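You operate a simulated robot arm through the tools that you are given. There is no shell and no other tool. Be economical: measure what you need, move in short steps, check, and stop when the job is done.

Carry out the task below with a simulated robot arm. There is one attempt and no reset: what you move stays moved.

Task
Draw the hanging rod out, clamp it and hang the white scarf over it.
Fine: loosen the clamp knob first, tighten it before the scarf goes on; force and drop nothing.

The check looks at the end state, three seconds after you hand in, the way a careful person would. Anything else that was tipped, shoved, dropped, spilled or broken makes it a failure.

Robot
A 7-joint arm with a two-finger parallel gripper, fixed in place. Base frame: the origin is at the foot of the arm, x ahead of it, y to its left, z up. Lengths are in m, angles in degrees, forces in N, time in s.
With the tool pointing down near the work surface it reaches from about 0.1 to 0.52 m from the base axis. Its first joint turns from -115.0 to 115.0 degrees. Payload 3.91 kg.
Tool frame: the origin (TCP) lies between the finger pads and is the grasp point; the fingertips stand 0.03 m ahead of it; z points along the fingers, y is the line along which they close. Largest opening 0.11 m; finger width 0.02, thickness 0.01; the body of the gripper, 0.048 by 0.112 m, starts 0.055 m behind the TCP.
Orientation is that of the tool frame in the base frame, as [roll, pitch, yaw] about the fixed x, y, z axes, in that order (R = Rz(yaw) Ry(pitch) Rx(roll)). With the fingers straight down and closing along the base's y, the tool's x points along the base's -x, its y along +y and its z along -z.

Tools
- The arm moves only by the tool jog_arm. Its argument "steps" is one flat list of numbers, 7 for each row, row after row: the shift along the tool's x, y, z in m, then the turn, a rotation vector about the tool's x, y, z in degrees, then the finger opening in m, from 0 to 0.11. In form: [tx, ty, tz, rx, ry, rz, fingers, tx, ty, tz, rx, ry, rz, fingers, ...]. A call has 1 to 8 rows; each row shifts and turns the commanded pose from where the row before left it, along the tool's axes as they then stand. Rows are played at 5 a second. More than 0.05 m and 8.6 degrees between two rows, or a gripper value outside its range, and nothing of the call is played. A pose out of reach is approached as far as the arm can. The call stops where the force on the tool passes 50 N (or 10 N more than at its start, if that is more) or the arm is blocked; 0.2 s more then pass. The fingers move at their own pace (about 0.108 m/s each) and stop on an object; they squeeze with about 43 N. The grip force told is the motor's: it shows also when the fingers shut on nothing. Time passes only in rows, and 0.2 s behind the last, so rows that do not move let the fingers close. The reply holds the time, the measured pose of the TCP, the force on the tool along the base axes, the opening and the grip force, in the units named above and with some noise, with the torque about the TCP (base axes, N m) and any sound that the robot's microphone picked up.
- Cameras (640 x 400 px; columns grow to the right, rows downward): "scene" is fixed at [0.051, 0.5018, 1.7084]; the picture's right is [-0.33, -0.95, 0.00], its down [-0.38, 0.13, -0.92] and it looks along [0.87, -0.30, -0.40] (base axes); focal length 214 px, centre (320, 200). "wrist" rides on the gripper at [0.072, 0.017, -0.103] in the tool frame; the picture's right is [-0.23, 0.97, 0.00], its down [-0.76, -0.18, -0.62] and it looks along [-0.61, -0.14, 0.78] (tool axes); focal length 222 px, centre (320, 200). There is no depth. A picture from a camera that has moved, and an enlarged one, comes with that camera's place and axes in the base frame and with its lens.
- get_image(camera): a new picture of that camera. It takes no simulated time.
- slide_trunk(by): slides the trunk up (or, below 0, down) by that many m; the arm rides with it, the base frame stays. It gives what a move gives, with no picture.
- close_up(camera, box): a new picture of the part [left, top, right, bottom] of that camera's present view, enlarged. It takes no simulated time.
- job_done(): hands the job in; it is judged then, once.

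Work in short steps. Places have to be worked out from the pictures, the camera data and where the tool is seen: move nearer, look again, correct. Check each grasp and each placing, and mend what went wrong. You have 120 turns and 64 pictures in all, those below and enlarged ones among them. Open the gripper and draw the arm clear of the work before you hand the job in, unless the task says otherwise; then end with one line.

The tools are called after ">>>" by a JSON object that holds its "method" and its "body". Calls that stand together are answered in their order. jog_arm: Moves the arm, as the interface text tells. Its arguments: {"type":"object","properties":{"steps":{"type":"array","items":{"type":"number"}}},"required":["steps"]} The other tools are called the same way: slide_trunk (by) slides the trunk up or down; get_image (camera) takes a picture; close_up (camera, box) takes an enlarged picture of a part of a camera's view; job_done () hands the job in.

At the start:

```text
t: 0.0
ee_pos: [0.3582, 0.1754, 1.6201]
tcp_rot: [180.0, 0.1, 180.0]
contact_force: [0.5, -0.3, -0.4]
wrist_torque: [0.01, -0.02, 0.01]
gripper_width: 0.11
gripper_force: 0.1
trunk travel left (down, up): [-0.925, 0.065]
```

scene: 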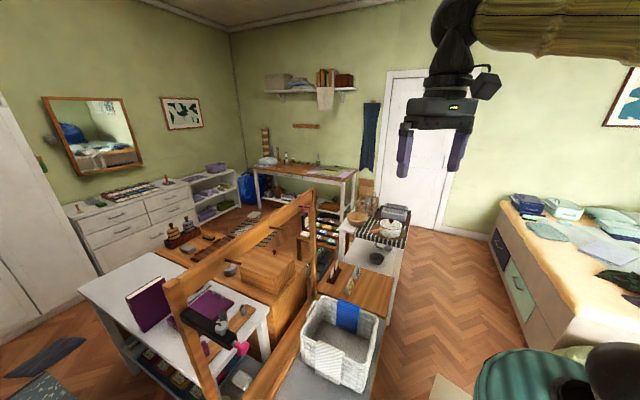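
wrist: 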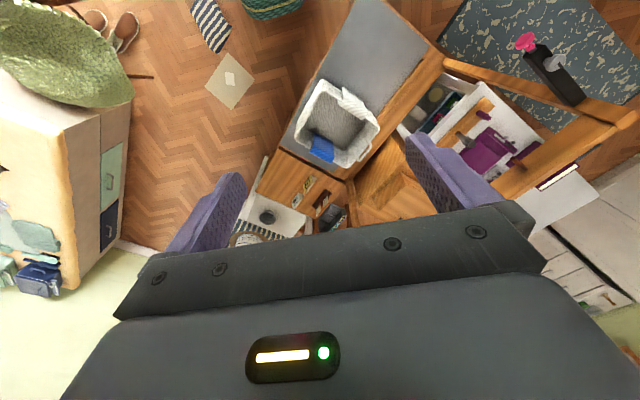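

The scene shows a wooden frame with a black block with a pink knob, and a basket with cloths. I look closer at both.

>>> {"method": "close_up", "body": {"camera": "scene", "box": [150, 280, 310, 380]}}

>>> {"method": "close_up", "body": {"camera": "wrist", "box": [280, 20, 620, 230]}}

>>> {"method": "close_up", "body": {"camera": "scene", "box": [280, 270, 408, 400]}}

```text
4.00 times, centred on (230, 330) of scene
camera zoom: at [0.051, 0.5018, 1.7084], right [-0.33, -0.95, 0.0], down [-0.38, 0.13, -0.92], along [0.87, -0.3, -0.4], focal length 858 px, centre (680, -320)
```

zoom: 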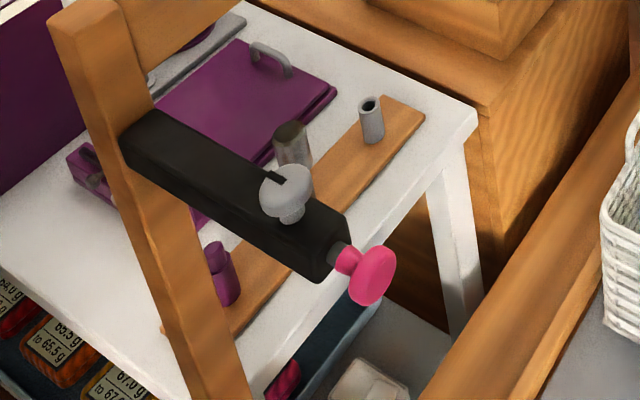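

```text
1.88 times, centred on (450, 125) of wrist
camera zoom: at [0.2841, 0.1924, 1.7246], right [0.23, 0.97, 0.0], down [0.76, -0.18, 0.62], along [0.61, -0.14, -0.78], focal length 418 px, centre (75, 341)
```

zoom: 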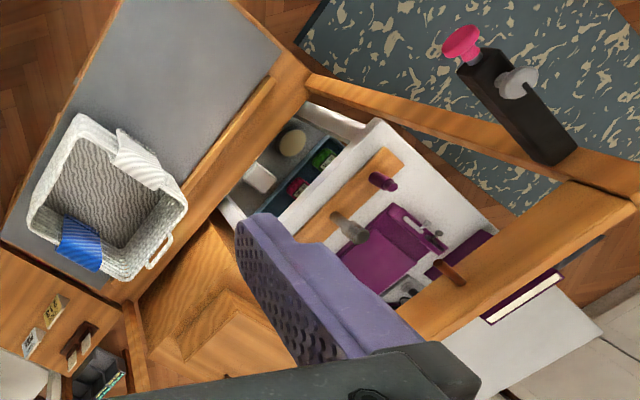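

```text
3.08 times, centred on (344, 335) of scene
camera zoom: at [0.051, 0.5018, 1.7084], right [-0.33, -0.95, 0.0], down [-0.38, 0.13, -0.92], along [0.87, -0.3, -0.4], focal length 660 px, centre (246, -215)
```

zoom: 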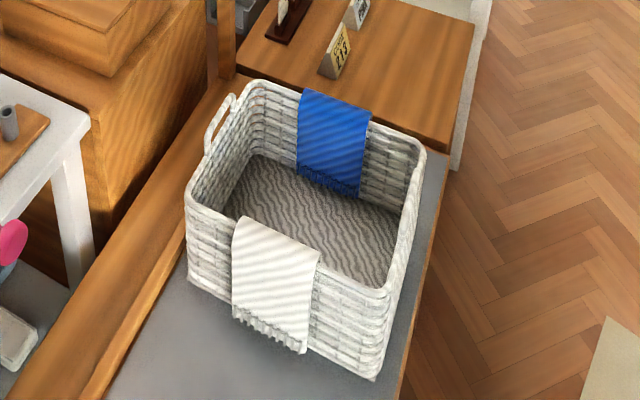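

I triangulate the pink rod knob near (0.405, 0.566, 1.205), the grey clamp knob near (0.443, 0.607, 1.24), and the rod pointing along about (-0.7, -0.7, 0). I turn the hand 45° and shift it to see this better.

>>> {"method": "jog_arm", "body": {"steps": [0, 0, 0, 0, 0, -7.5, 0.11, 0, 0, 0, 0, 0, -7.5, 0.11, 0, 0, 0, 0, 0, -7.5, 0.11, 0, 0, 0, 0, 0, -7.5, 0.11, 0, 0, 0, 0, 0, -7.5, 0.11, 0, 0, 0, 0, 0, -7.5, 0.11, 0, 0.04, 0, 0, 0, 0, 0.11, 0, 0.04, 0, 0, 0, 0, 0.11]}}

>>> {"method": "slide_trunk", "body": {"by": -0.1}}

>>> {"method": "get_image", "body": {"camera": "wrist"}}

```text
t: 1.8
ee_pos: [0.301, 0.234, 1.6207]
tcp_rot: [-179.8, 0.1, -135.0]
contact_force: [0.3, -0.2, 1.6]
wrist_torque: [-0.03, 0.01, 0.0]
gripper_width: 0.1101
gripper_force: 0.0
trunk travel left (down, up): [-0.925, 0.065]
```

```text
t: 3.1
ee_pos: [0.3009, 0.2332, 1.5213]
tcp_rot: [-180.0, 0.1, -135.1]
contact_force: [1.0, 0.2, -0.7]
wrist_torque: [0.03, 0.01, -0.04]
gripper_width: 0.1101
gripper_force: 0.0
trunk travel left (down, up): [-0.825, 0.165]
```

```text
58 pictures are left
camera wrist: at [0.2367, 0.1932, 1.6249], right [-0.53, 0.85, 0.0], down [0.66, 0.41, 0.62], along [0.53, 0.33, -0.78], focal length 222 px, centre (320, 200)
```

wrist: 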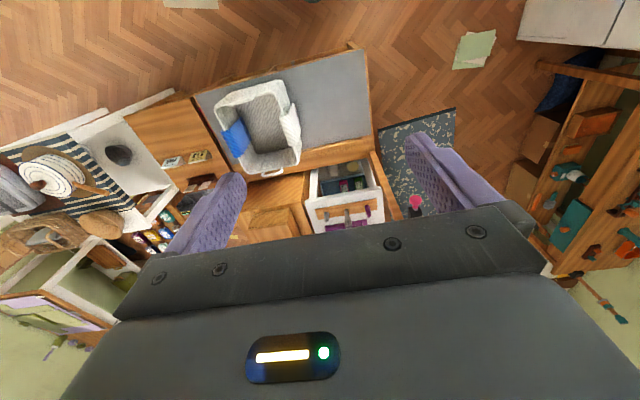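

The hand hides the forward view at the bottom of this picture; I tilt the tool forward so the camera looks towards the rod.

>>> {"method": "jog_arm", "body": {"steps": [0, 0, 0, 0, -8, 0, 0.11, 0, 0, 0, 0, -8, 0, 0.11, 0, 0, 0, 0, -8, 0, 0.11, 0, 0, 0, 0, -8, 0, 0.11, 0, 0, 0, 0, -8, 0, 0.11, 0, 0, 0, 0, -8, 0, 0.11]}}

>>> {"method": "get_image", "body": {"camera": "wrist"}}

```text
t: 4.5
ee_pos: [0.3615, 0.2312, 1.4785]
tcp_rot: [-180.0, 48.2, -135.0]
contact_force: [-1.3, 0.1, -0.3]
wrist_torque: [-0.02, -0.02, 0.0]
gripper_width: 0.1099
gripper_force: 0.0
out of reach, approached as far as the arm can: row 5, 6
trunk travel left (down, up): [-0.825, 0.165]
```

```text
57 pictures are left
camera wrist: at [0.2596, 0.1538, 1.4929], right [-0.58, 0.8, 0.17], down [0.15, -0.1, 0.98], along [0.8, 0.6, -0.07], focal length 222 px, centre (320, 200)
```

wrist: 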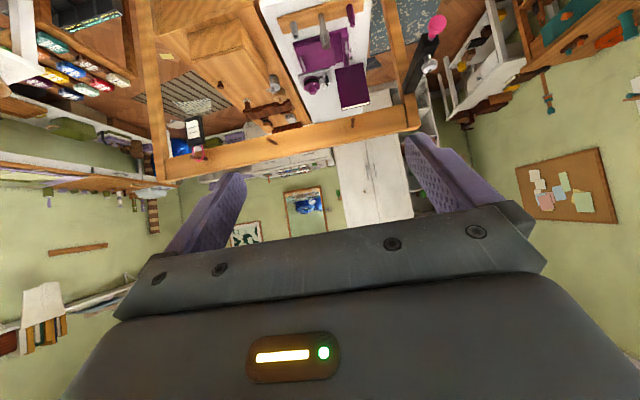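

The rod block is now visible, upside-down, at upper right; I enlarge it.

>>> {"method": "close_up", "body": {"camera": "wrist", "box": [380, 0, 480, 70]}}

```text
5.71 times, centred on (430, 35) of wrist
camera zoom: at [0.2596, 0.1538, 1.4929], right [-0.58, 0.8, 0.17], down [0.15, -0.1, 0.98], along [0.8, 0.6, -0.07], focal length 1269 px, centre (-309, 1143)
```

zoom: 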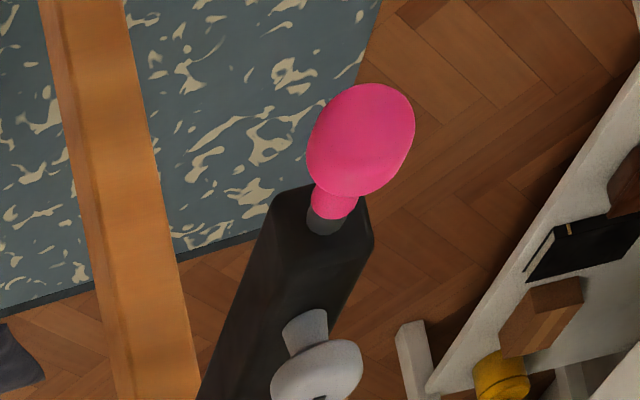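

The grey clamp knob stands up on top of the block (axis about vertical), and the rod's pink head sticks out of the end. I move outward towards them, keeping clear.

>>> {"method": "jog_arm", "body": {"steps": [0, 0.03, 0.035, 0, 0, 0, 0.11, 0, 0.03, 0.035, 0, 0, 0, 0.11, 0, 0.03, 0.035, 0, 0, 0, 0.11, 0, 0.03, 0.035, 0, 0, 0, 0.11]}}

```text
t: 5.5
ee_pos: [0.3528, 0.3917, 1.3831]
tcp_rot: [179.8, 48.0, -135.3]
contact_force: [0.0, 0.3, 0.3]
wrist_torque: [-0.02, 0.02, 0.01]
gripper_width: 0.1101
gripper_force: 0.1
trunk travel left (down, up): [-0.825, 0.165]
```

The command follows the measured pose. I want the camera on top of the hand, so I try rolling the tool about its own axis.

>>> {"method": "jog_arm", "body": {"steps": [0, 0, 0, 0, 0, 8.5, 0.11, 0, 0, 0, 0, 0, 8.5, 0.11, 0, 0, 0, 0, 0, 8.5, 0.11, 0, 0, 0, 0, 0, 8.5, 0.11, 0, 0, 0, 0, 0, 8.5, 0.11, 0, 0, 0, 0, 0, 8.5, 0.11, 0, 0, 0, 0, 0, 8.5, 0.11, 0, 0, 0, 0, 0, 8.5, 0.11]}}

>>> {"method": "jog_arm", "body": {"steps": [0, 0, 0, 0, 0, 8.5, 0.11, 0, 0, 0, 0, 0, 8.5, 0.11, 0, 0, 0, 0, 0, 8.5, 0.11, 0, 0, 0, 0, 0, 8.5, 0.11, 0, 0, 0, 0, 0, 8.5, 0.11, 0, 0, 0, 0, 0, 8.5, 0.11, 0, 0, 0, 0, 0, 8.5, 0.11, 0, 0, 0, 0, 0, 8.5, 0.11]}}

>>> {"method": "jog_arm", "body": {"steps": [0, 0, 0, 0, 0, 8.5, 0.11, 0, 0, 0, 0, 0, 8.5, 0.11, 0, 0, 0, 0, 0, 8.5, 0.11, 0, 0, 0, 0, 0, 8.5, 0.11, 0, 0, 0, 0, 0, 8.5, 0.11]}}

>>> {"method": "get_image", "body": {"camera": "wrist"}}

```text
t: 7.3
ee_pos: [0.3536, 0.3887, 1.3844]
tcp_rot: [134.0, 16.2, 149.8]
contact_force: [-0.1, -0.9, 0.9]
wrist_torque: [-0.02, -0.05, -0.01]
gripper_width: 0.1101
gripper_force: 0.0
trunk travel left (down, up): [-0.825, 0.165]
```

```text
t: 9.1
ee_pos: [0.3527, 0.3904, 1.3847]
tcp_rot: [142.5, -32.7, 100.2]
contact_force: [0.8, -0.4, 0.3]
wrist_torque: [0.01, 0.02, 0.03]
gripper_width: 0.1099
gripper_force: 0.1
trunk travel left (down, up): [-0.825, 0.165]
```

```text
t: 10.3
ee_pos: [0.3759, 0.399, 1.3756]
tcp_rot: [174.3, -47.4, 53.1]
contact_force: [0.5, -0.7, 0.2]
wrist_torque: [0.03, 0.01, 0.02]
gripper_width: 0.1099
gripper_force: 0.0
out of reach, approached as far as the arm can: row 1, 3, 4, 5
trunk travel left (down, up): [-0.825, 0.165]
```

```text
55 pictures are left
camera wrist: at [0.3643, 0.3717, 1.4998], right [0.64, -0.76, -0.1], down [-0.77, -0.62, -0.15], along [0.05, 0.17, -0.98], focal length 222 px, centre (320, 200)
```

wrist: 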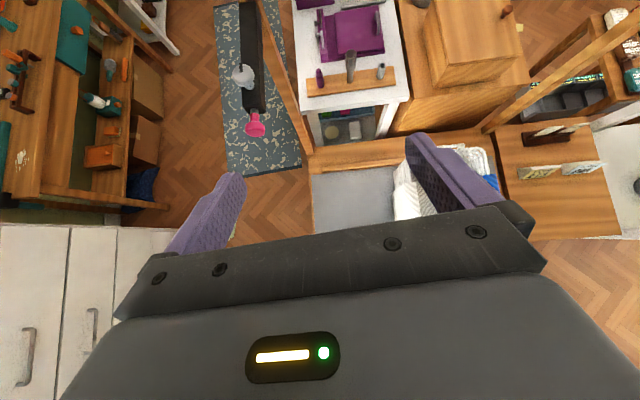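

The roll nearly worked (a small drift), and the view is upright now. I enlarge the rod block.

>>> {"method": "close_up", "body": {"camera": "wrist", "box": [200, 0, 360, 150]}}

```text
2.67 times, centred on (280, 75) of wrist
camera zoom: at [0.3643, 0.3717, 1.4998], right [0.64, -0.76, -0.1], down [-0.77, -0.62, -0.15], along [0.05, 0.17, -0.98], focal length 592 px, centre (427, 533)
```

zoom: 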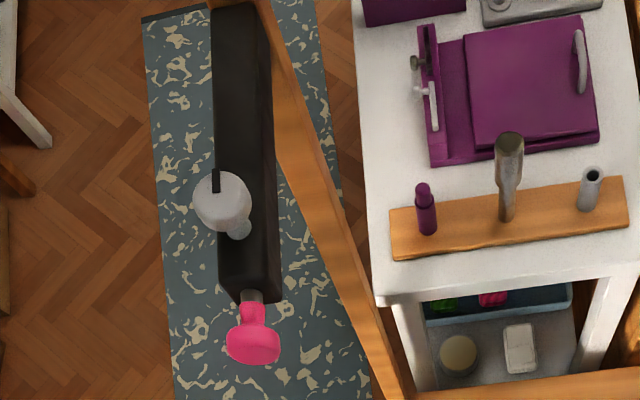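

The view is good: grey disc ≈0.03 wide at (0.443, 0.608, ~1.24), vertical axis; pink head ≈0.03 wide at (0.40, 0.565, ~1.205). I move nearer and flatten the tool to about 25° below horizontal.

>>> {"method": "jog_arm", "body": {"steps": [0.02, -0.0175, 0.0215, 0, 0, 0, 0.11, 0.02, -0.0175, 0.0215, 0, 0, 0, 0.11, 0.02, -0.0175, 0.0215, 0, 0, 0, 0.11, 0.01, -0.0175, 0.0115, 0, 0, 0, 0.11, 0, 0, 0, 0, 7.5, 0, 0.11, 0, 0, 0, 0, 7.5, 0, 0.11, 0, 0, 0, 0, 7.5, 0, 0.11]}}

>>> {"method": "get_image", "body": {"camera": "wrist"}}

```text
t: 11.9
ee_pos: [0.3913, 0.5224, 1.372]
tcp_rot: [168.0, -69.7, 60.0]
contact_force: [-0.5, 0.0, -1.1]
wrist_torque: [0.02, 0.01, -0.03]
gripper_width: 0.1101
gripper_force: 0.0
trunk travel left (down, up): [-0.825, 0.165]
```

```text
53 pictures are left
camera wrist: at [0.3496, 0.4609, 1.4759], right [0.69, -0.71, -0.14], down [-0.66, -0.54, -0.52], along [0.29, 0.45, -0.85], focal length 222 px, centre (320, 200)
```

wrist: 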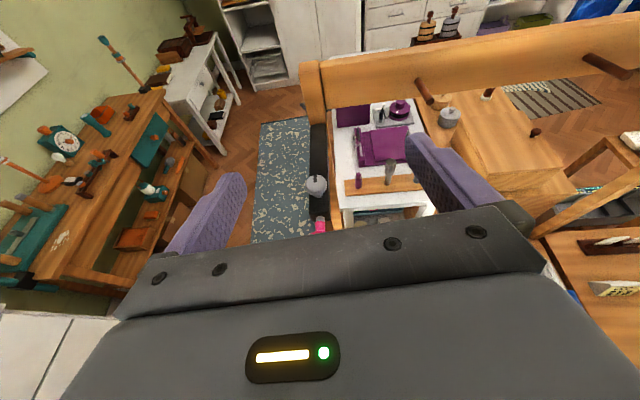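

The tool is now heading ~47°, 20° below horizontal. I fix the small roll, swing the heading to ~25° (so I have room to turn counter-clockwise) and lower the trunk by 0.07.

>>> {"method": "jog_arm", "body": {"steps": [0, 0, 0, 0, 0, 4.4, 0.11, 0, 0, 0, -6.84, 0, 2.47, 0.11, 0, 0, 0, -6.84, 0, 2.47, 0.11, 0, 0, 0, -6.84, 0, 2.47, 0.11]}}

>>> {"method": "slide_trunk", "body": {"by": -0.07}}

>>> {"method": "get_image", "body": {"camera": "wrist"}}

```text
t: 12.9
ee_pos: [0.3892, 0.5245, 1.3692]
tcp_rot: [179.5, -70.0, 26.0]
contact_force: [-0.1, 0.6, 0.1]
wrist_torque: [0.0, -0.04, -0.02]
gripper_width: 0.1099
gripper_force: 0.1
trunk travel left (down, up): [-0.825, 0.165]
```

```text
t: 14.0
ee_pos: [0.3908, 0.5242, 1.301]
tcp_rot: [-180.0, -70.0, 25.7]
contact_force: [-0.2, -0.5, -0.4]
wrist_torque: [0.01, 0.03, 0.0]
gripper_width: 0.11
gripper_force: 0.1
trunk travel left (down, up): [-0.755, 0.235]
```

```text
52 pictures are left
camera wrist: at [0.3308, 0.4761, 1.4043], right [0.35, -0.91, -0.21], down [-0.84, -0.21, -0.5], along [0.41, 0.36, -0.84], focal length 222 px, centre (320, 200)
```

wrist: 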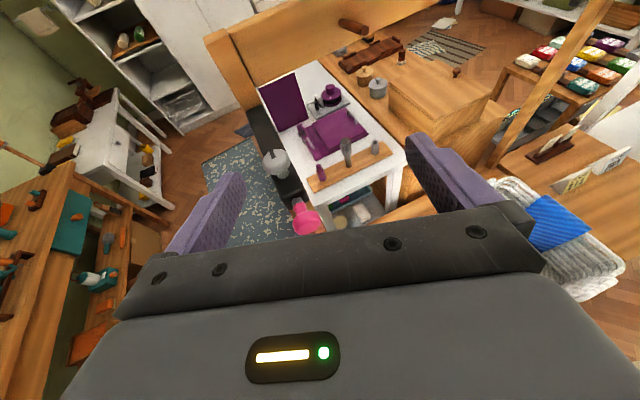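

Knob and block are in view; I enlarge to measure the disc.

>>> {"method": "close_up", "body": {"camera": "wrist", "box": [230, 120, 350, 240]}}

>>> {"method": "close_up", "body": {"camera": "scene", "box": [180, 290, 270, 360]}}

```text
3.33 times, centred on (290, 180) of wrist
camera zoom: at [0.3308, 0.4761, 1.4043], right [0.35, -0.91, -0.21], down [-0.84, -0.21, -0.5], along [0.41, 0.36, -0.84], focal length 740 px, centre (420, 267)
```

zoom: 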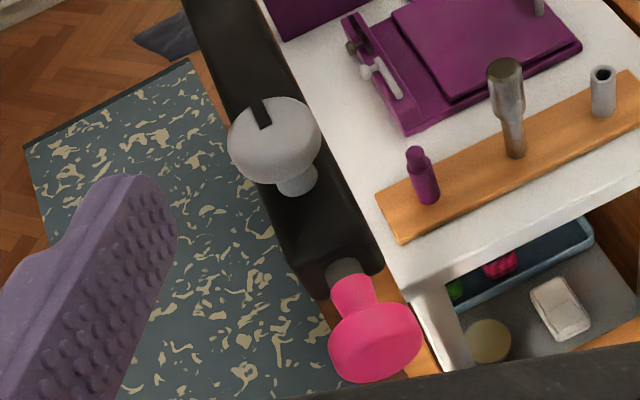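

```text
5.71 times, centred on (225, 325) of scene
camera zoom: at [0.051, 0.5018, 1.7084], right [-0.33, -0.95, 0.0], down [-0.38, 0.13, -0.92], along [0.87, -0.3, -0.4], focal length 1226 px, centre (863, -514)
```

zoom: 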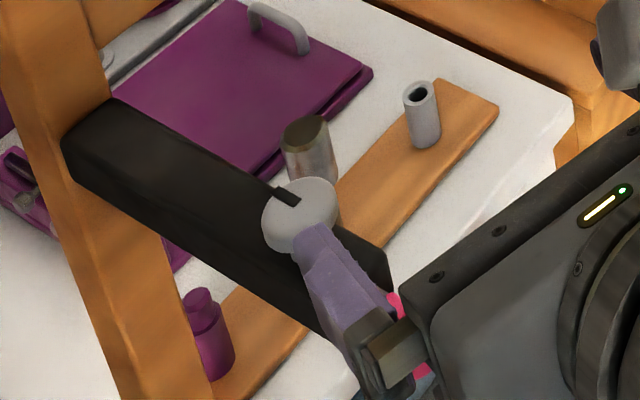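

Disc measured: top centre (0.441, 0.606, 1.244), ~0.029 wide, block top ~1.215. I line up behind it and slide the open fingers around it.

>>> {"method": "jog_arm", "body": {"steps": [-0.007, -0.026, 0, 0, 0, 0, 0.08, -0.006, -0.026, 0.0, 0, 0, 0, 0.08, -0.014, 0, 0.016, 0, 0, 0, 0.08, 0, 0, 0.025, 0, 0, 0, 0.08, 0, 0, 0.025, 0, 0, 0, 0.08]}}

>>> {"method": "close_up", "body": {"camera": "wrist", "box": [200, 80, 440, 240]}}

```text
t: 15.2
ee_pos: [0.417, 0.5944, 1.2525]
tcp_rot: [179.9, -70.0, 25.6]
contact_force: [0.4, 0.6, -0.9]
wrist_torque: [-0.01, 0.0, 0.02]
gripper_width: 0.0802
gripper_force: 0.0
trunk travel left (down, up): [-0.755, 0.235]
```

```text
2.50 times, centred on (320, 160) of wrist
camera zoom: at [0.3575, 0.5469, 1.3562], right [0.35, -0.91, -0.21], down [-0.84, -0.21, -0.5], along [0.41, 0.35, -0.84], focal length 555 px, centre (320, 300)
```

zoom: 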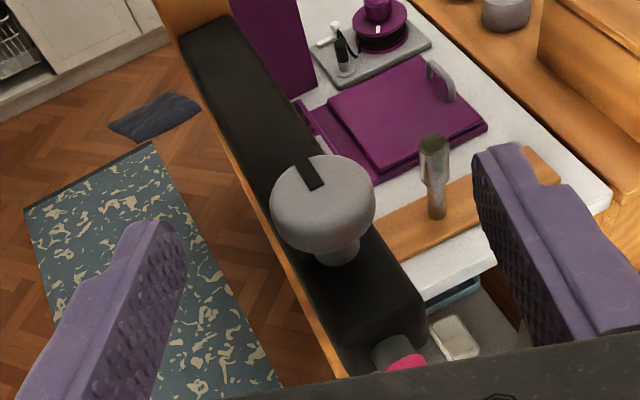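

The knob is centred between the fingers; I advance 0.028 m and close.

>>> {"method": "jog_arm", "body": {"steps": [0, 0, 0.028, 0, 0, 0, 0.08, 0, 0, 0, 0, 0, 0, 0.06, 0, 0, 0, 0, 0, 0, 0.04, 0, 0, 0, 0, 0, 0, 0.02, 0, 0, 0, 0, 0, 0, 0.02]}}

>>> {"method": "close_up", "body": {"camera": "wrist", "box": [200, 80, 440, 240]}}

```text
t: 16.4
ee_pos: [0.4406, 0.6032, 1.2433]
tcp_rot: [179.8, -70.0, 25.5]
contact_force: [4.3, -1.9, 3.8]
wrist_torque: [0.02, -0.4, -0.02]
gripper_width: 0.0275
gripper_force: 45.3
trunk travel left (down, up): [-0.755, 0.235]
```

```text
2.50 times, centred on (320, 160) of wrist
camera zoom: at [0.3808, 0.5568, 1.3474], right [0.35, -0.91, -0.21], down [-0.84, -0.2, -0.5], along [0.42, 0.35, -0.84], focal length 555 px, centre (320, 300)
```

zoom: 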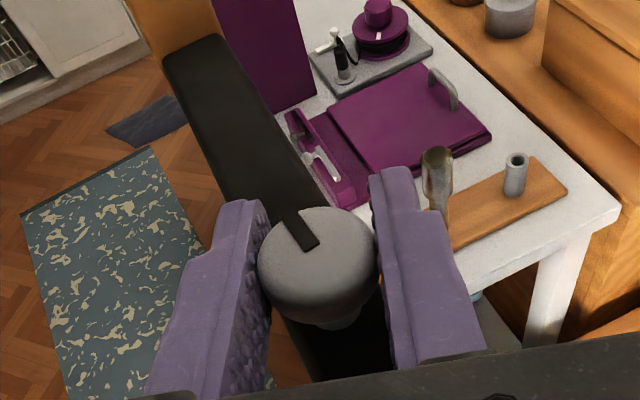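

Gripped at 27.5 mm. I turn the hand counter-clockwise (seen from above) by 16° first and read the torque.

>>> {"method": "jog_arm", "body": {"steps": [0, 0, 0, 3.76, 0, -1.37, 0.02, 0, 0, 0, 3.76, 0, -1.37, 0.02, 0, 0, 0, 3.76, 0, -1.37, 0.02, 0, 0, 0, 3.76, 0, -1.37, 0.02]}}

```text
t: 17.4
ee_pos: [0.4412, 0.6032, 1.2447]
tcp_rot: [-179.8, -70.0, 41.4]
contact_force: [7.6, -3.4, 5.2]
wrist_torque: [0.58, -0.25, -0.03]
gripper_width: 0.0273
gripper_force: 45.4
trunk travel left (down, up): [-0.755, 0.235]
```

It turns with little torque; I go on to about heading 80°.

>>> {"method": "jog_arm", "body": {"steps": [0, 0, 0, 6.1, 0, -2.22, 0.02, 0, 0, 0, 6.1, 0, -2.22, 0.02, 0, 0, 0, 6.1, 0, -2.22, 0.02, 0, 0, 0, 6.1, 0, -2.22, 0.02, 0, 0, 0, 6.1, 0, -2.22, 0.02, 0, 0, 0, 6.1, 0, -2.22, 0.02]}}

>>> {"method": "close_up", "body": {"camera": "wrist", "box": [200, 80, 440, 240]}}

```text
t: 18.8
ee_pos: [0.4424, 0.6037, 1.2428]
tcp_rot: [-179.9, -70.1, 80.4]
contact_force: [12.7, -2.6, 11.1]
wrist_torque: [1.06, 0.07, -0.03]
gripper_width: 0.0271
gripper_force: 44.8
trunk travel left (down, up): [-0.755, 0.235]
```

```text
2.50 times, centred on (320, 160) of wrist
camera zoom: at [0.445, 0.5274, 1.3476], right [0.95, -0.24, -0.21], down [-0.32, -0.8, -0.51], along [-0.05, 0.55, -0.84], focal length 555 px, centre (320, 300)
```

zoom: 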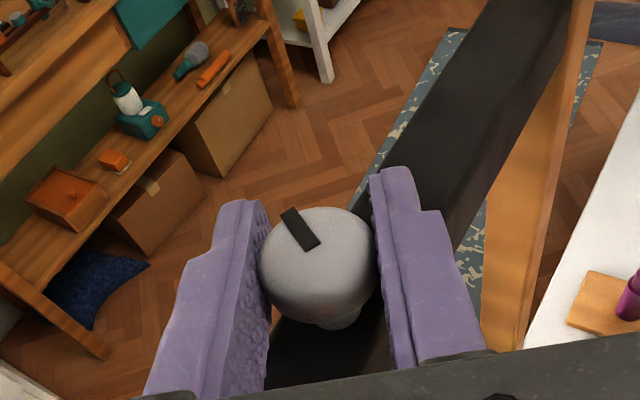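

The knob has turned with the hand by 55° (mark moved along). I turn a further 20°, then release.

>>> {"method": "jog_arm", "body": {"steps": [0, 0, 0, 6.1, 0, -2.22, 0.02, 0, 0, 0, 6.1, 0, -2.22, 0.02, 0, 0, 0, 6.1, 0, -2.22, 0.02, 0, 0, 0, 0, 0, 0, 0.06, 0, 0, 0, 0, 0, 0, 0.08]}}

>>> {"method": "close_up", "body": {"camera": "wrist", "box": [200, 80, 440, 240]}}

```text
t: 20.0
ee_pos: [0.4349, 0.6039, 1.2439]
tcp_rot: [180.0, -70.0, 100.3]
contact_force: [-6.1, -1.3, 7.6]
wrist_torque: [0.24, -0.11, 0.18]
gripper_width: 0.0767
gripper_force: 0.0
trunk travel left (down, up): [-0.755, 0.235]
```

```text
2.50 times, centred on (320, 160) of wrist
camera zoom: at [0.4637, 0.5352, 1.3475], right [0.97, 0.1, -0.21], down [-0.02, -0.86, -0.5], along [-0.23, 0.49, -0.84], focal length 555 px, centre (320, 300)
```

zoom: 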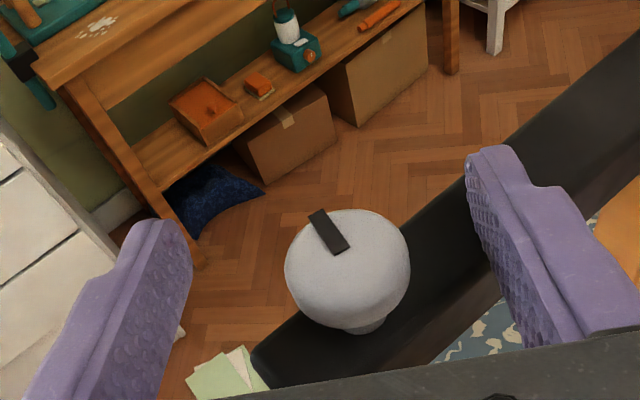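

Knob turned ~75° so far. I check the residual force, then swing back with open fingers for a second bite.

>>> {"method": "jog_arm", "body": {"steps": [0, 0, 0, 0, 0, 0, 0.08, 0, 0, 0, 0, 0, 0, 0.08]}}

```text
t: 20.6
ee_pos: [0.4385, 0.6032, 1.2439]
tcp_rot: [179.8, -70.0, 100.4]
contact_force: [-6.3, 2.2, 7.2]
wrist_torque: [0.26, -0.12, 0.32]
gripper_width: 0.0772
gripper_force: 0.2
trunk travel left (down, up): [-0.755, 0.235]
```

A finger seems to be touching something (grip stuck at 0.077 and ~10 N). I narrow the opening slightly and see whether it vanishes.

>>> {"method": "jog_arm", "body": {"steps": [0, 0, 0, 0, 0, 0, 0.055, 0, 0, 0, 0, 0, 0, 0.055]}}

>>> {"method": "get_image", "body": {"camera": "wrist"}}

>>> {"method": "close_up", "body": {"camera": "scene", "box": [160, 260, 320, 370]}}

```text
t: 21.2
ee_pos: [0.4425, 0.6029, 1.2445]
tcp_rot: [179.7, -70.0, 100.1]
contact_force: [10.8, 0.9, 12.8]
wrist_torque: [0.42, -0.59, -0.29]
gripper_width: 0.0606
gripper_force: 5.7
trunk travel left (down, up): [-0.755, 0.235]
```

```text
45 pictures are left
camera wrist: at [0.4693, 0.5341, 1.3473], right [0.97, 0.09, -0.21], down [-0.03, -0.86, -0.5], along [-0.23, 0.5, -0.84], focal length 222 px, centre (320, 200)
```

wrist: 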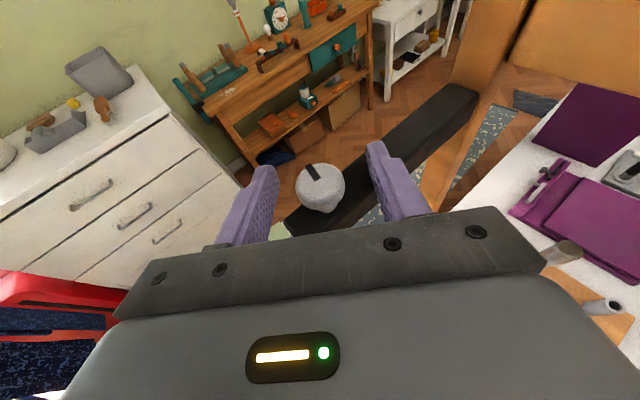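

```text
3.64 times, centred on (240, 315) of scene
camera zoom: at [0.051, 0.5018, 1.7084], right [-0.33, -0.95, 0.0], down [-0.38, 0.13, -0.92], along [0.87, -0.3, -0.4], focal length 780 px, centre (611, -218)
```

zoom: 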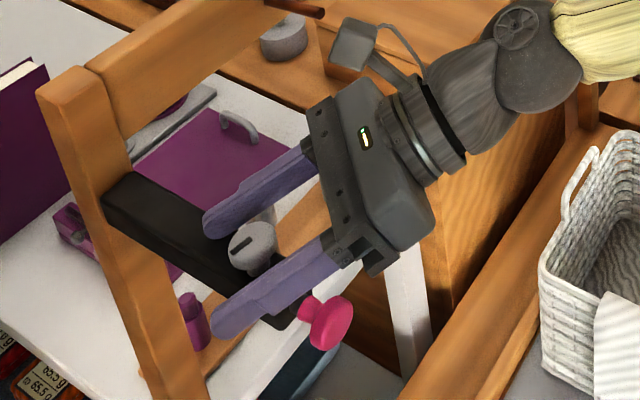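

The far fingertip rests on the block's top. I lift straight up 0.02 to free it.

>>> {"method": "jog_arm", "body": {"steps": [0.0094, 0, -0.0034, 0, 0, 0, 0.06, 0.0094, 0, -0.0034, 0, 0, 0, 0.06, 0, 0, 0, 0, 0, 0, 0.08]}}

```text
t: 22.0
ee_pos: [0.4412, 0.6044, 1.2616]
tcp_rot: [-179.7, -69.9, 99.7]
contact_force: [0.8, -0.7, -0.7]
wrist_torque: [0.03, 0.02, 0.02]
gripper_width: 0.0802
gripper_force: 0.1
trunk travel left (down, up): [-0.755, 0.235]
```

Free now. I swing back 68° clockwise around the knob with open fingers.

>>> {"method": "jog_arm", "body": {"steps": [0, 0, 0, -7.99, 0, 2.91, 0.08, 0, 0, 0, -7.99, 0, 2.91, 0.08, 0, 0, 0, -7.99, 0, 2.91, 0.08, 0, 0, 0, -7.99, 0, 2.91, 0.08, 0, 0, 0, -7.99, 0, 2.91, 0.08, 0, 0, 0, -7.99, 0, 2.91, 0.08, 0, 0, 0, -7.99, 0, 2.91, 0.08, 0, 0, 0, -7.99, 0, 2.91, 0.08]}}

```text
t: 23.8
ee_pos: [0.4383, 0.6039, 1.2628]
tcp_rot: [179.9, -70.0, 31.9]
contact_force: [0.4, 0.9, 0.7]
wrist_torque: [-0.05, -0.03, -0.01]
gripper_width: 0.0802
gripper_force: 0.0
trunk travel left (down, up): [-0.755, 0.235]
```

Now lower to the disc with the grip slightly nearer the fingertips, close, and turn counter-clockwise a further ~16° to begin with.

>>> {"method": "jog_arm", "body": {"steps": [-0.018, 0, -0.0023, 0, 0, 0, 0.08, 0, 0, 0, 0, 0, 0, 0.05, 0, 0, 0, 0, 0, 0, 0.03, 0, 0, 0, 0, 0, 0, 0.02, 0, 0, 0, 0, 0, 0, 0.02]}}

>>> {"method": "jog_arm", "body": {"steps": [0, 0.0012, 0, 5.64, 0, -2.05, 0.02, 0, 0.0012, 0, 5.64, 0, -2.05, 0.02, 0, 0.0012, 0, 5.64, 0, -2.05, 0.02]}}

```text
t: 25.0
ee_pos: [0.4331, 0.5989, 1.2459]
tcp_rot: [179.9, -69.9, 32.0]
contact_force: [3.3, -1.4, -0.7]
wrist_torque: [0.07, -0.12, -0.06]
gripper_width: 0.0274
gripper_force: 45.0
trunk travel left (down, up): [-0.755, 0.235]
```

```text
t: 25.8
ee_pos: [0.4345, 0.5958, 1.2456]
tcp_rot: [-179.7, -69.9, 49.8]
contact_force: [2.6, -5.8, -2.0]
wrist_torque: [-0.04, 0.31, -0.45]
gripper_width: 0.0276
gripper_force: 45.0
trunk travel left (down, up): [-0.755, 0.235]
```

The torque about the vertical has risen to -0.45 N m, which may be an end stop. I look at the mark.

>>> {"method": "close_up", "body": {"camera": "wrist", "box": [200, 80, 440, 240]}}

```text
2.50 times, centred on (320, 160) of wrist
camera zoom: at [0.4004, 0.5295, 1.3504], right [0.7, -0.69, -0.21], down [-0.68, -0.53, -0.5], along [0.23, 0.49, -0.84], focal length 555 px, centre (320, 300)
```

zoom: 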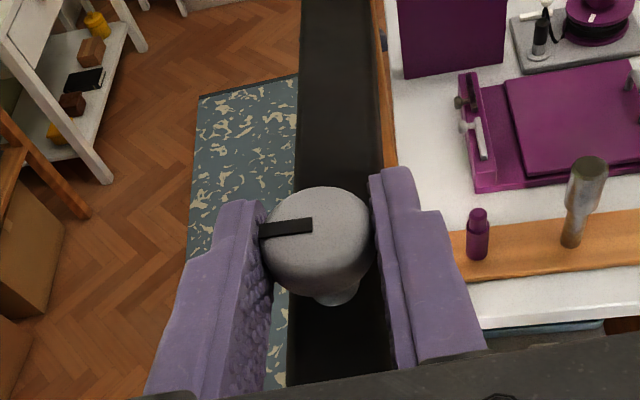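

The mark now stands square to the block: loosened by 90°, at its stop. I release and lift clear.

>>> {"method": "jog_arm", "body": {"steps": [0, 0, 0, 0, 0, 0, 0.05, 0, 0, 0, 0, 0, 0, 0.06, 0.0188, 0, -0.0068, 0, 0, 0, 0.06, 0.02, 0, -0.04, 0, 0, 0, 0.07]}}

>>> {"method": "close_up", "body": {"camera": "wrist", "box": [220, 80, 420, 230]}}

```text
t: 26.8
ee_pos: [0.4117, 0.5737, 1.3006]
tcp_rot: [179.8, -70.1, 50.1]
contact_force: [-0.6, -0.4, 0.4]
wrist_torque: [0.01, -0.01, 0.01]
gripper_width: 0.0702
gripper_force: 0.1
trunk travel left (down, up): [-0.755, 0.235]
```

```text
2.67 times, centred on (320, 155) of wrist
camera zoom: at [0.3772, 0.5058, 1.4043], right [0.7, -0.68, -0.21], down [-0.68, -0.53, -0.5], along [0.23, 0.5, -0.84], focal length 592 px, centre (320, 320)
```

zoom: 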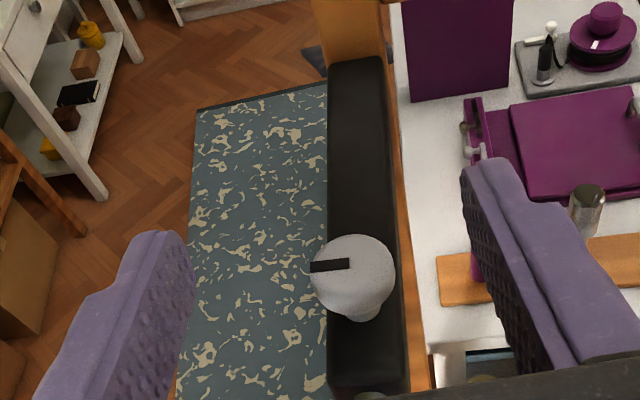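

The knob stays in the loosened position. I back off, flatten the tool to ~10° and align with the rod (heading ~44.5°), then lower to the pink head's height with the trunk.

>>> {"method": "jog_arm", "body": {"steps": [-0.016, -0.005, -0.044, 0, 0, 0, 0.07, -0.016, -0.005, -0.044, 0, 0, 0, 0.07, 0, 0, 0, -5.17, 0, 1.88, 0.07, 0, 0, 0, 0, 5, 0, 0.07, 0, 0, 0, 0, 5, 0, 0.07]}}

>>> {"method": "slide_trunk", "body": {"by": -0.08}}

>>> {"method": "get_image", "body": {"camera": "wrist"}}

```text
t: 28.0
ee_pos: [0.3467, 0.5075, 1.2993]
tcp_rot: [180.0, -79.9, 44.4]
contact_force: [0.0, -0.5, 0.7]
wrist_torque: [0.01, 0.01, -0.04]
gripper_width: 0.0698
gripper_force: 0.2
trunk travel left (down, up): [-0.755, 0.235]
```

```text
t: 29.2
ee_pos: [0.3466, 0.5082, 1.2193]
tcp_rot: [179.9, -80.0, 44.5]
contact_force: [-1.0, 1.2, -0.8]
wrist_torque: [0.01, 0.02, 0.0]
gripper_width: 0.0701
gripper_force: 0.0
trunk travel left (down, up): [-0.675, 0.315]
```

```text
41 pictures are left
camera wrist: at [0.2935, 0.4332, 1.3093], right [0.65, -0.72, -0.22], down [-0.66, -0.4, -0.64], along [0.38, 0.57, -0.73], focal length 222 px, centre (320, 200)
```

wrist: 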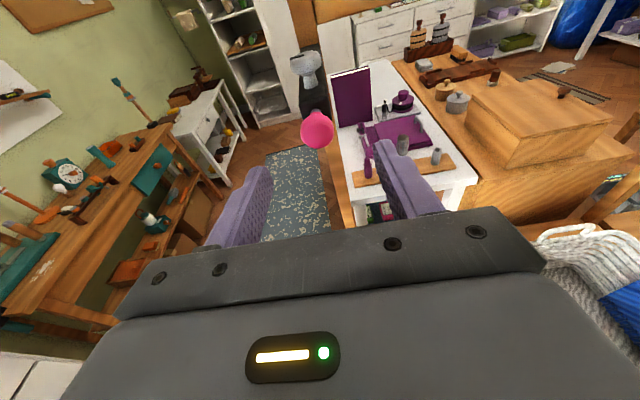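

Pink head at about (0.402, 0.565, 1.210), straight ahead. I advance 0.08 m and close on it.

>>> {"method": "jog_arm", "body": {"steps": [0.0047, -0.0018, 0.03, 0, 0, 0, 0.07, 0, 0, 0.03, 0, 0, 0, 0.07, 0, 0, 0.02, 0, 0, 0, 0.07, 0, 0, 0, 0, 0, 0, 0.05, 0, 0, 0, 0, 0, 0, 0.03, 0, 0, 0, 0, 0, 0, 0.02, 0, 0, 0, 0, 0, 0, 0.02]}}

>>> {"method": "close_up", "body": {"camera": "wrist", "box": [200, 80, 440, 240]}}

```text
t: 30.8
ee_pos: [0.4032, 0.5646, 1.2116]
tcp_rot: [180.0, -80.0, 44.5]
contact_force: [3.0, -0.3, 1.9]
wrist_torque: [0.03, -0.12, 0.15]
gripper_width: 0.0279
gripper_force: 44.6
trunk travel left (down, up): [-0.675, 0.315]
```

```text
2.50 times, centred on (320, 160) of wrist
camera zoom: at [0.3492, 0.4902, 1.3005], right [0.65, -0.72, -0.22], down [-0.66, -0.4, -0.64], along [0.38, 0.57, -0.73], focal length 555 px, centre (320, 300)
```

zoom: 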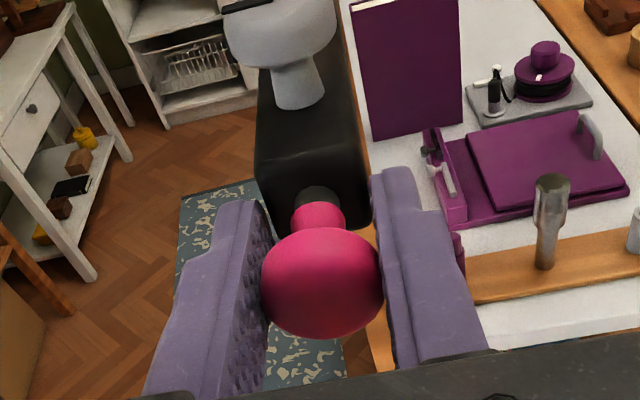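

Good grip on the head (27.9 mm). I draw it back along the rod axis 0.02 m and read the force.

>>> {"method": "jog_arm", "body": {"steps": [-0.0017, 0, -0.0098, 0, 0, 0, 0.02, -0.0017, 0, -0.0098, 0, 0, 0, 0.02]}}

```text
t: 31.4
ee_pos: [0.3891, 0.5536, 1.2081]
tcp_rot: [-179.8, -79.7, 44.3]
contact_force: [2.5, -2.6, -4.8]
wrist_torque: [-0.58, 0.54, -0.25]
gripper_width: 0.0269
gripper_force: 44.5
trunk travel left (down, up): [-0.675, 0.315]
```

It moves with small forces; a bit further, then look.

>>> {"method": "jog_arm", "body": {"steps": [-0.0017, 0, -0.0098, 0, 0, 0, 0.02, -0.0017, 0, -0.0098, 0, 0, 0, 0.02, -0.0017, 0, -0.0098, 0, 0, 0, 0.02]}}

>>> {"method": "close_up", "body": {"camera": "wrist", "box": [200, 80, 440, 240]}}

```text
t: 32.2
ee_pos: [0.3684, 0.5312, 1.2077]
tcp_rot: [-179.8, -79.5, 44.4]
contact_force: [2.6, -3.9, -18.5]
wrist_torque: [-0.02, -0.02, -0.06]
gripper_width: 0.0268
gripper_force: 44.9
trunk travel left (down, up): [-0.675, 0.315]
```

```text
2.50 times, centred on (320, 160) of wrist
camera zoom: at [0.3157, 0.4562, 1.2977], right [0.65, -0.72, -0.22], down [-0.66, -0.4, -0.64], along [0.37, 0.56, -0.74], focal length 555 px, centre (320, 300)
```

zoom: 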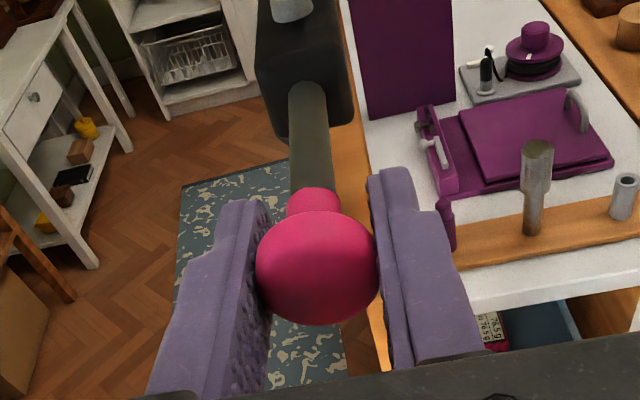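

The rod slides out cleanly (~0.048 m). There is an 18 N vertical side load, so I ease slightly downward while continuing.

>>> {"method": "jog_arm", "body": {"steps": [-0.0025, 0, 0.0, 0, 0, 0, 0.02, -0.0019, 0, -0.0098, 0, 0, 0, 0.02, -0.0019, 0, -0.0098, 0, 0, 0, 0.02]}}

```text
t: 33.0
ee_pos: [0.3538, 0.5157, 1.2084]
tcp_rot: [-179.9, -79.9, 44.3]
contact_force: [6.4, -7.0, -8.7]
wrist_torque: [-0.1, 0.12, 0.01]
gripper_width: 0.0268
gripper_force: 44.8
trunk travel left (down, up): [-0.675, 0.315]
```

>>> {"method": "jog_arm", "body": {"steps": [-0.001, 0.0015, 0.0, 0, 0, 0, 0.02, -0.0019, 0.0003, -0.0098, 0, 0, 0, 0.02, -0.0019, 0.0003, -0.0098, 0, 0, 0, 0.02, -0.0019, 0.0003, -0.0098, 0, 0, 0, 0.02]}}

>>> {"method": "close_up", "body": {"camera": "scene", "box": [160, 270, 320, 380]}}

```text
t: 34.0
ee_pos: [0.3312, 0.493, 1.2074]
tcp_rot: [179.9, -80.2, 44.6]
contact_force: [0.6, -1.6, 6.7]
wrist_torque: [-0.04, -0.01, -0.05]
gripper_width: 0.0268
gripper_force: 44.9
trunk travel left (down, up): [-0.675, 0.315]
```

```text
3.64 times, centred on (240, 325) of scene
camera zoom: at [0.051, 0.5018, 1.7084], right [-0.33, -0.95, 0.0], down [-0.38, 0.13, -0.92], along [0.87, -0.3, -0.4], focal length 780 px, centre (611, -254)
```

zoom: 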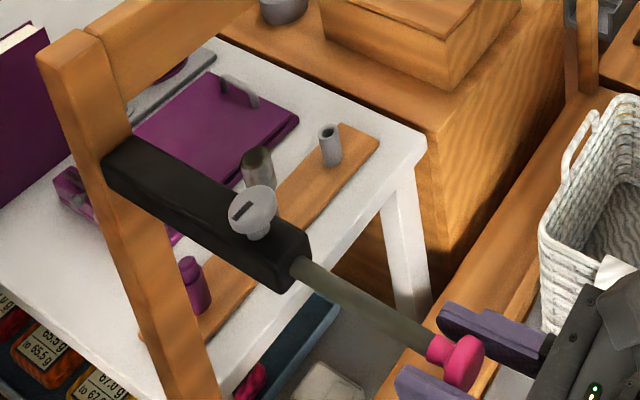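

Drawn out ~0.10 m so far. I continue in small steps watching for an end stop.

>>> {"method": "jog_arm", "body": {"steps": [-0.0015, 0.0002, -0.0098, 0, 0, 0, 0.02, -0.0017, 0.0002, -0.0098, 0, 0, 0, 0.02]}}

>>> {"method": "jog_arm", "body": {"steps": [-0.0017, 0.0002, -0.0098, 0, 0, 0, 0.02, -0.0017, 0.0002, -0.0098, 0, 0, 0, 0.02]}}

```text
t: 34.6
ee_pos: [0.3172, 0.4792, 1.2071]
tcp_rot: [180.0, -80.2, 44.6]
contact_force: [-1.1, 1.3, 11.1]
wrist_torque: [0.09, -0.17, 0.0]
gripper_width: 0.0268
gripper_force: 45.1
trunk travel left (down, up): [-0.675, 0.315]
```

```text
t: 35.2
ee_pos: [0.303, 0.4652, 1.2072]
tcp_rot: [-179.8, -80.2, 44.7]
contact_force: [-6.0, 5.5, 16.7]
wrist_torque: [-0.06, -0.1, -0.27]
gripper_width: 0.0268
gripper_force: 45.3
trunk travel left (down, up): [-0.675, 0.315]
```

Out 0.14 m. I relieve the side load (up and sideways a millimetre or so) and continue in 5 mm steps.

>>> {"method": "jog_arm", "body": {"steps": [0.002, -0.0012, 0.0, 0, 0, 0, 0.02, -0.0009, 0, -0.0049, 0, 0, 0, 0.02, -0.0009, 0, -0.0049, 0, 0, 0, 0.02]}}

>>> {"method": "close_up", "body": {"camera": "wrist", "box": [200, 40, 440, 240]}}

```text
t: 36.0
ee_pos: [0.3002, 0.4625, 1.2064]
tcp_rot: [179.9, -80.0, 44.5]
contact_force: [19.5, 28.6, 11.8]
wrist_torque: [-0.07, 0.01, -0.01]
gripper_width: 0.027
gripper_force: 44.6
trunk travel left (down, up): [-0.675, 0.315]
```

```text
2.00 times, centred on (320, 140) of wrist
camera zoom: at [0.2471, 0.388, 1.2965], right [0.65, -0.72, -0.22], down [-0.66, -0.4, -0.64], along [0.38, 0.56, -0.74], focal length 444 px, centre (320, 320)
```

zoom: 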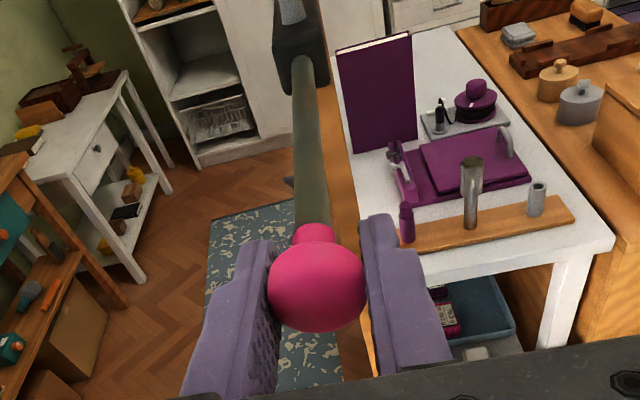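

The end stop is reached at ~0.145 m (34 N along the axis). I relax the pull by 3 mm, open, and back off.

>>> {"method": "jog_arm", "body": {"steps": [0, 0, 0.003, 0, 0, 0, 0.02, 0, 0, 0, 0, 0, 0, 0.035, 0, 0, 0, 0, 0, 0, 0.05]}}

>>> {"method": "jog_arm", "body": {"steps": [-0.007, 0, -0.039, 0, 0, 0, 0.06, -0.007, 0, -0.039, 0, 0, 0, 0.06]}}

>>> {"method": "get_image", "body": {"camera": "wrist"}}

>>> {"method": "close_up", "body": {"camera": "scene", "box": [160, 270, 340, 400]}}

```text
t: 36.8
ee_pos: [0.2978, 0.4612, 1.2066]
tcp_rot: [179.8, -79.9, 44.7]
contact_force: [0.2, -0.4, -0.2]
wrist_torque: [0.01, 0.0, -0.02]
gripper_width: 0.05
gripper_force: 0.1
trunk travel left (down, up): [-0.675, 0.315]
```

```text
t: 37.4
ee_pos: [0.2397, 0.4048, 1.2076]
tcp_rot: [179.7, -80.0, 44.7]
contact_force: [-1.0, 0.1, 0.0]
wrist_torque: [0.02, 0.0, 0.03]
gripper_width: 0.06
gripper_force: 0.0
trunk travel left (down, up): [-0.675, 0.315]
```

```text
36 pictures are left
camera wrist: at [0.1869, 0.3299, 1.2978], right [0.65, -0.72, -0.22], down [-0.66, -0.4, -0.64], along [0.38, 0.57, -0.73], focal length 222 px, centre (320, 200)
```

wrist: 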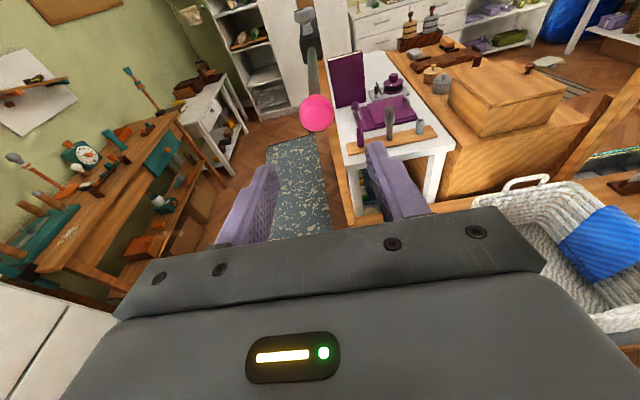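

```text
3.08 times, centred on (250, 335) of scene
camera zoom: at [0.051, 0.5018, 1.7084], right [-0.33, -0.95, 0.0], down [-0.38, 0.13, -0.92], along [0.87, -0.3, -0.4], focal length 660 px, centre (535, -215)
```

zoom: 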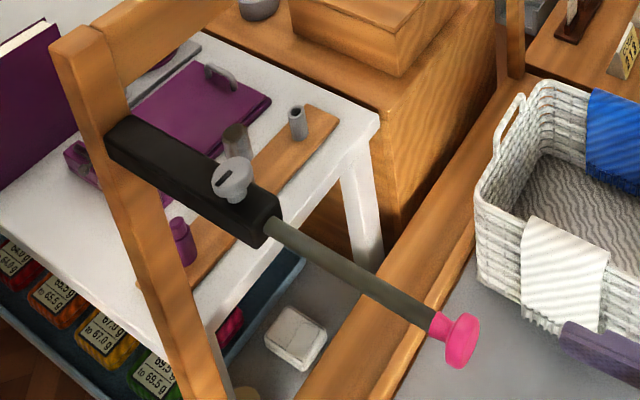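

The rod is out (head at ~(0.30, 0.463, 1.207)). I raise the trunk, tilt back to 20°, and go back over towards the clamp knob.

>>> {"method": "slide_trunk", "body": {"by": 0.1}}

>>> {"method": "jog_arm", "body": {"steps": [0.0077, 0, 0.0438, 0, 0, 0, 0.07, 0.0077, 0, 0.0438, 0, 0, 0, 0.07, 0.0077, 0, 0.0438, 0, 0, 0, 0.07, 0.0077, 0, 0.0438, 0, 0, 0, 0.07, 0.0077, 0, 0.0438, 0, 0, 0, 0.07, 0, 0, 0, 0, -5, 0, 0.07, 0, 0, 0, 0, -5, 0, 0.07]}}

>>> {"method": "jog_arm", "body": {"steps": [0, 0, 0, 7.6, 0, -2.77, 0.07, 0, 0, 0, 7.6, 0, -2.77, 0.07, 0, 0, 0, 7.6, 0, -2.77, 0.07, 0, 0, 0, 7.6, 0, -2.77, 0.07, 0, 0, 0, 7.6, 0, -2.77, 0.07, 0, 0, 0, 7.6, 0, -2.77, 0.07, 0, 0, 0, 7.6, 0, -2.77, 0.07]}}

>>> {"method": "close_up", "body": {"camera": "wrist", "box": [200, 40, 440, 240]}}

```text
t: 38.7
ee_pos: [0.2422, 0.4058, 1.308]
tcp_rot: [179.9, -80.0, 44.6]
contact_force: [-0.3, 0.5, 0.9]
wrist_torque: [0.0, 0.02, 0.03]
gripper_width: 0.0601
gripper_force: 0.0
trunk travel left (down, up): [-0.775, 0.215]
```

```text
t: 40.3
ee_pos: [0.4006, 0.5607, 1.3061]
tcp_rot: [179.8, -69.9, 44.6]
contact_force: [0.0, -0.5, 0.7]
wrist_torque: [-0.02, 0.0, -0.03]
gripper_width: 0.0701
gripper_force: 0.0
trunk travel left (down, up): [-0.775, 0.215]
```

```text
t: 41.9
ee_pos: [0.4, 0.5626, 1.3078]
tcp_rot: [179.8, -70.0, 101.3]
contact_force: [0.4, -0.4, -0.1]
wrist_torque: [-0.02, -0.05, -0.02]
gripper_width: 0.07
gripper_force: 0.0
trunk travel left (down, up): [-0.775, 0.215]
```

```text
2.00 times, centred on (320, 140) of wrist
camera zoom: at [0.4298, 0.4938, 1.411], right [0.97, 0.11, -0.21], down [-0.01, -0.86, -0.5], along [-0.24, 0.49, -0.84], focal length 444 px, centre (320, 320)
```

zoom: 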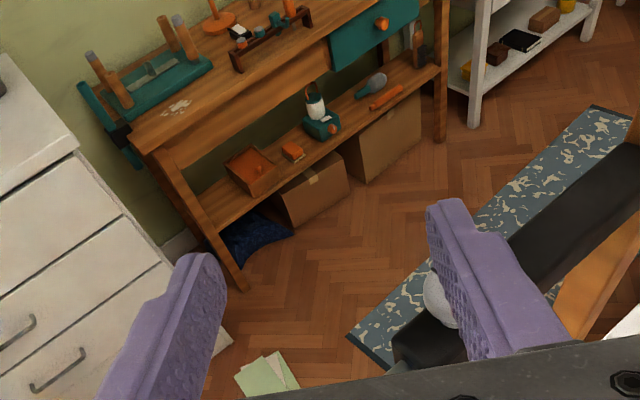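

Now I shift sideways over the knob, then down and forward so that the fingers straddle the disc.

>>> {"method": "jog_arm", "body": {"steps": [0, 0.0243, 0, 0, 0, 0, 0.07, 0, 0.0243, 0, 0, 0, 0, 0.06, -0.024, 0, 0.02, 0, 0, 0, 0.06, -0.0166, 0, 0.017, 0, 0, 0, 0.06]}}

>>> {"method": "close_up", "body": {"camera": "wrist", "box": [200, 80, 440, 240]}}

```text
t: 42.9
ee_pos: [0.4433, 0.5921, 1.2558]
tcp_rot: [-179.9, -70.0, 101.2]
contact_force: [-1.3, 0.4, 0.0]
wrist_torque: [-0.01, -0.01, -0.01]
gripper_width: 0.06
gripper_force: 0.1
trunk travel left (down, up): [-0.775, 0.215]
```

```text
2.50 times, centred on (320, 160) of wrist
camera zoom: at [0.4729, 0.5244, 1.3592], right [0.97, 0.11, -0.21], down [-0.01, -0.86, -0.5], along [-0.24, 0.49, -0.84], focal length 555 px, centre (320, 300)
```

zoom: 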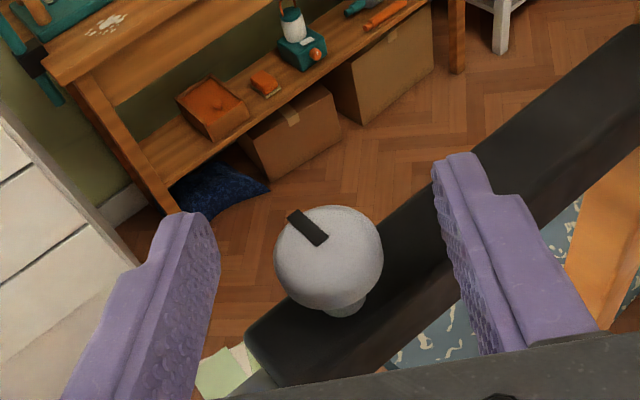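

Centred. Lower 7 mm, close, and check the grip.

>>> {"method": "jog_arm", "body": {"steps": [-0.007, 0, 0.004, 0, 0, 0, 0.06, 0, 0, 0, 0, 0, 0, 0.04, 0, 0, 0, 0, 0, 0, 0.02, 0, 0, 0, 0, 0, 0, 0.02, 0, 0, 0, 0, 0, 0, 0.02]}}

>>> {"method": "jog_arm", "body": {"steps": [0, -0.0013, 0, -6.1, 0, 2.22, 0.02, 0, -0.0013, 0, -6.1, 0, 2.22, 0.02, 0, -0.0013, 0, -6.1, 0, 2.22, 0.02, 0, -0.0013, 0, -6.1, 0, 2.22, 0.02, 0, -0.0013, 0, -6.1, 0, 2.22, 0.02]}}

```text
t: 44.1
ee_pos: [0.444, 0.5928, 1.2471]
tcp_rot: [180.0, -70.0, 101.1]
contact_force: [2.7, -0.8, -0.2]
wrist_torque: [-0.1, -0.18, -0.04]
gripper_width: 0.0272
gripper_force: 45.0
trunk travel left (down, up): [-0.775, 0.215]
```

```text
t: 45.3
ee_pos: [0.4378, 0.5937, 1.2472]
tcp_rot: [-180.0, -69.8, 68.5]
contact_force: [1.8, 0.2, -1.5]
wrist_torque: [-1.28, 0.47, -0.05]
gripper_width: 0.0275
gripper_force: 45.0
trunk travel left (down, up): [-0.775, 0.215]
```

Turning freely; I continue clockwise another ~39°.

>>> {"method": "jog_arm", "body": {"steps": [0, -0.0013, 0, -6.1, 0, 2.22, 0.02, 0, -0.0013, 0, -6.1, 0, 2.22, 0.02, 0, -0.0013, 0, -6.1, 0, 2.22, 0.02, 0, -0.0013, 0, -6.1, 0, 2.22, 0.02, 0, -0.0013, 0, -6.1, 0, 2.22, 0.02, 0, -0.0013, 0, -6.1, 0, 2.22, 0.02]}}

>>> {"method": "close_up", "body": {"camera": "wrist", "box": [200, 80, 440, 240]}}

```text
t: 46.7
ee_pos: [0.4316, 0.5988, 1.2491]
tcp_rot: [179.9, -69.9, 29.8]
contact_force: [1.3, 2.2, -4.7]
wrist_torque: [-0.02, -0.07, 0.01]
gripper_width: 0.0274
gripper_force: 44.4
trunk travel left (down, up): [-0.775, 0.215]
```

```text
2.50 times, centred on (320, 160) of wrist
camera zoom: at [0.3757, 0.5478, 1.3521], right [0.41, -0.89, -0.21], down [-0.82, -0.26, -0.5], along [0.39, 0.38, -0.84], focal length 555 px, centre (320, 300)
```

zoom: 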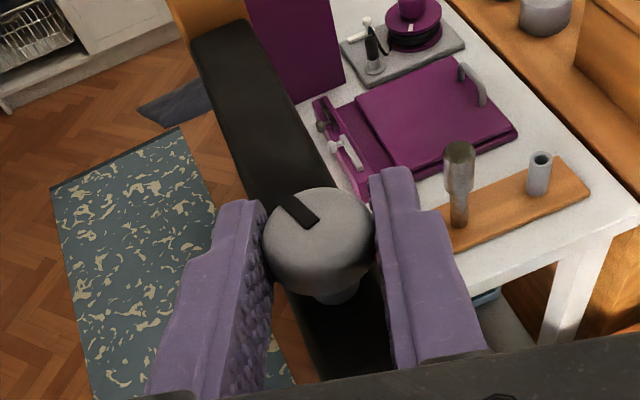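

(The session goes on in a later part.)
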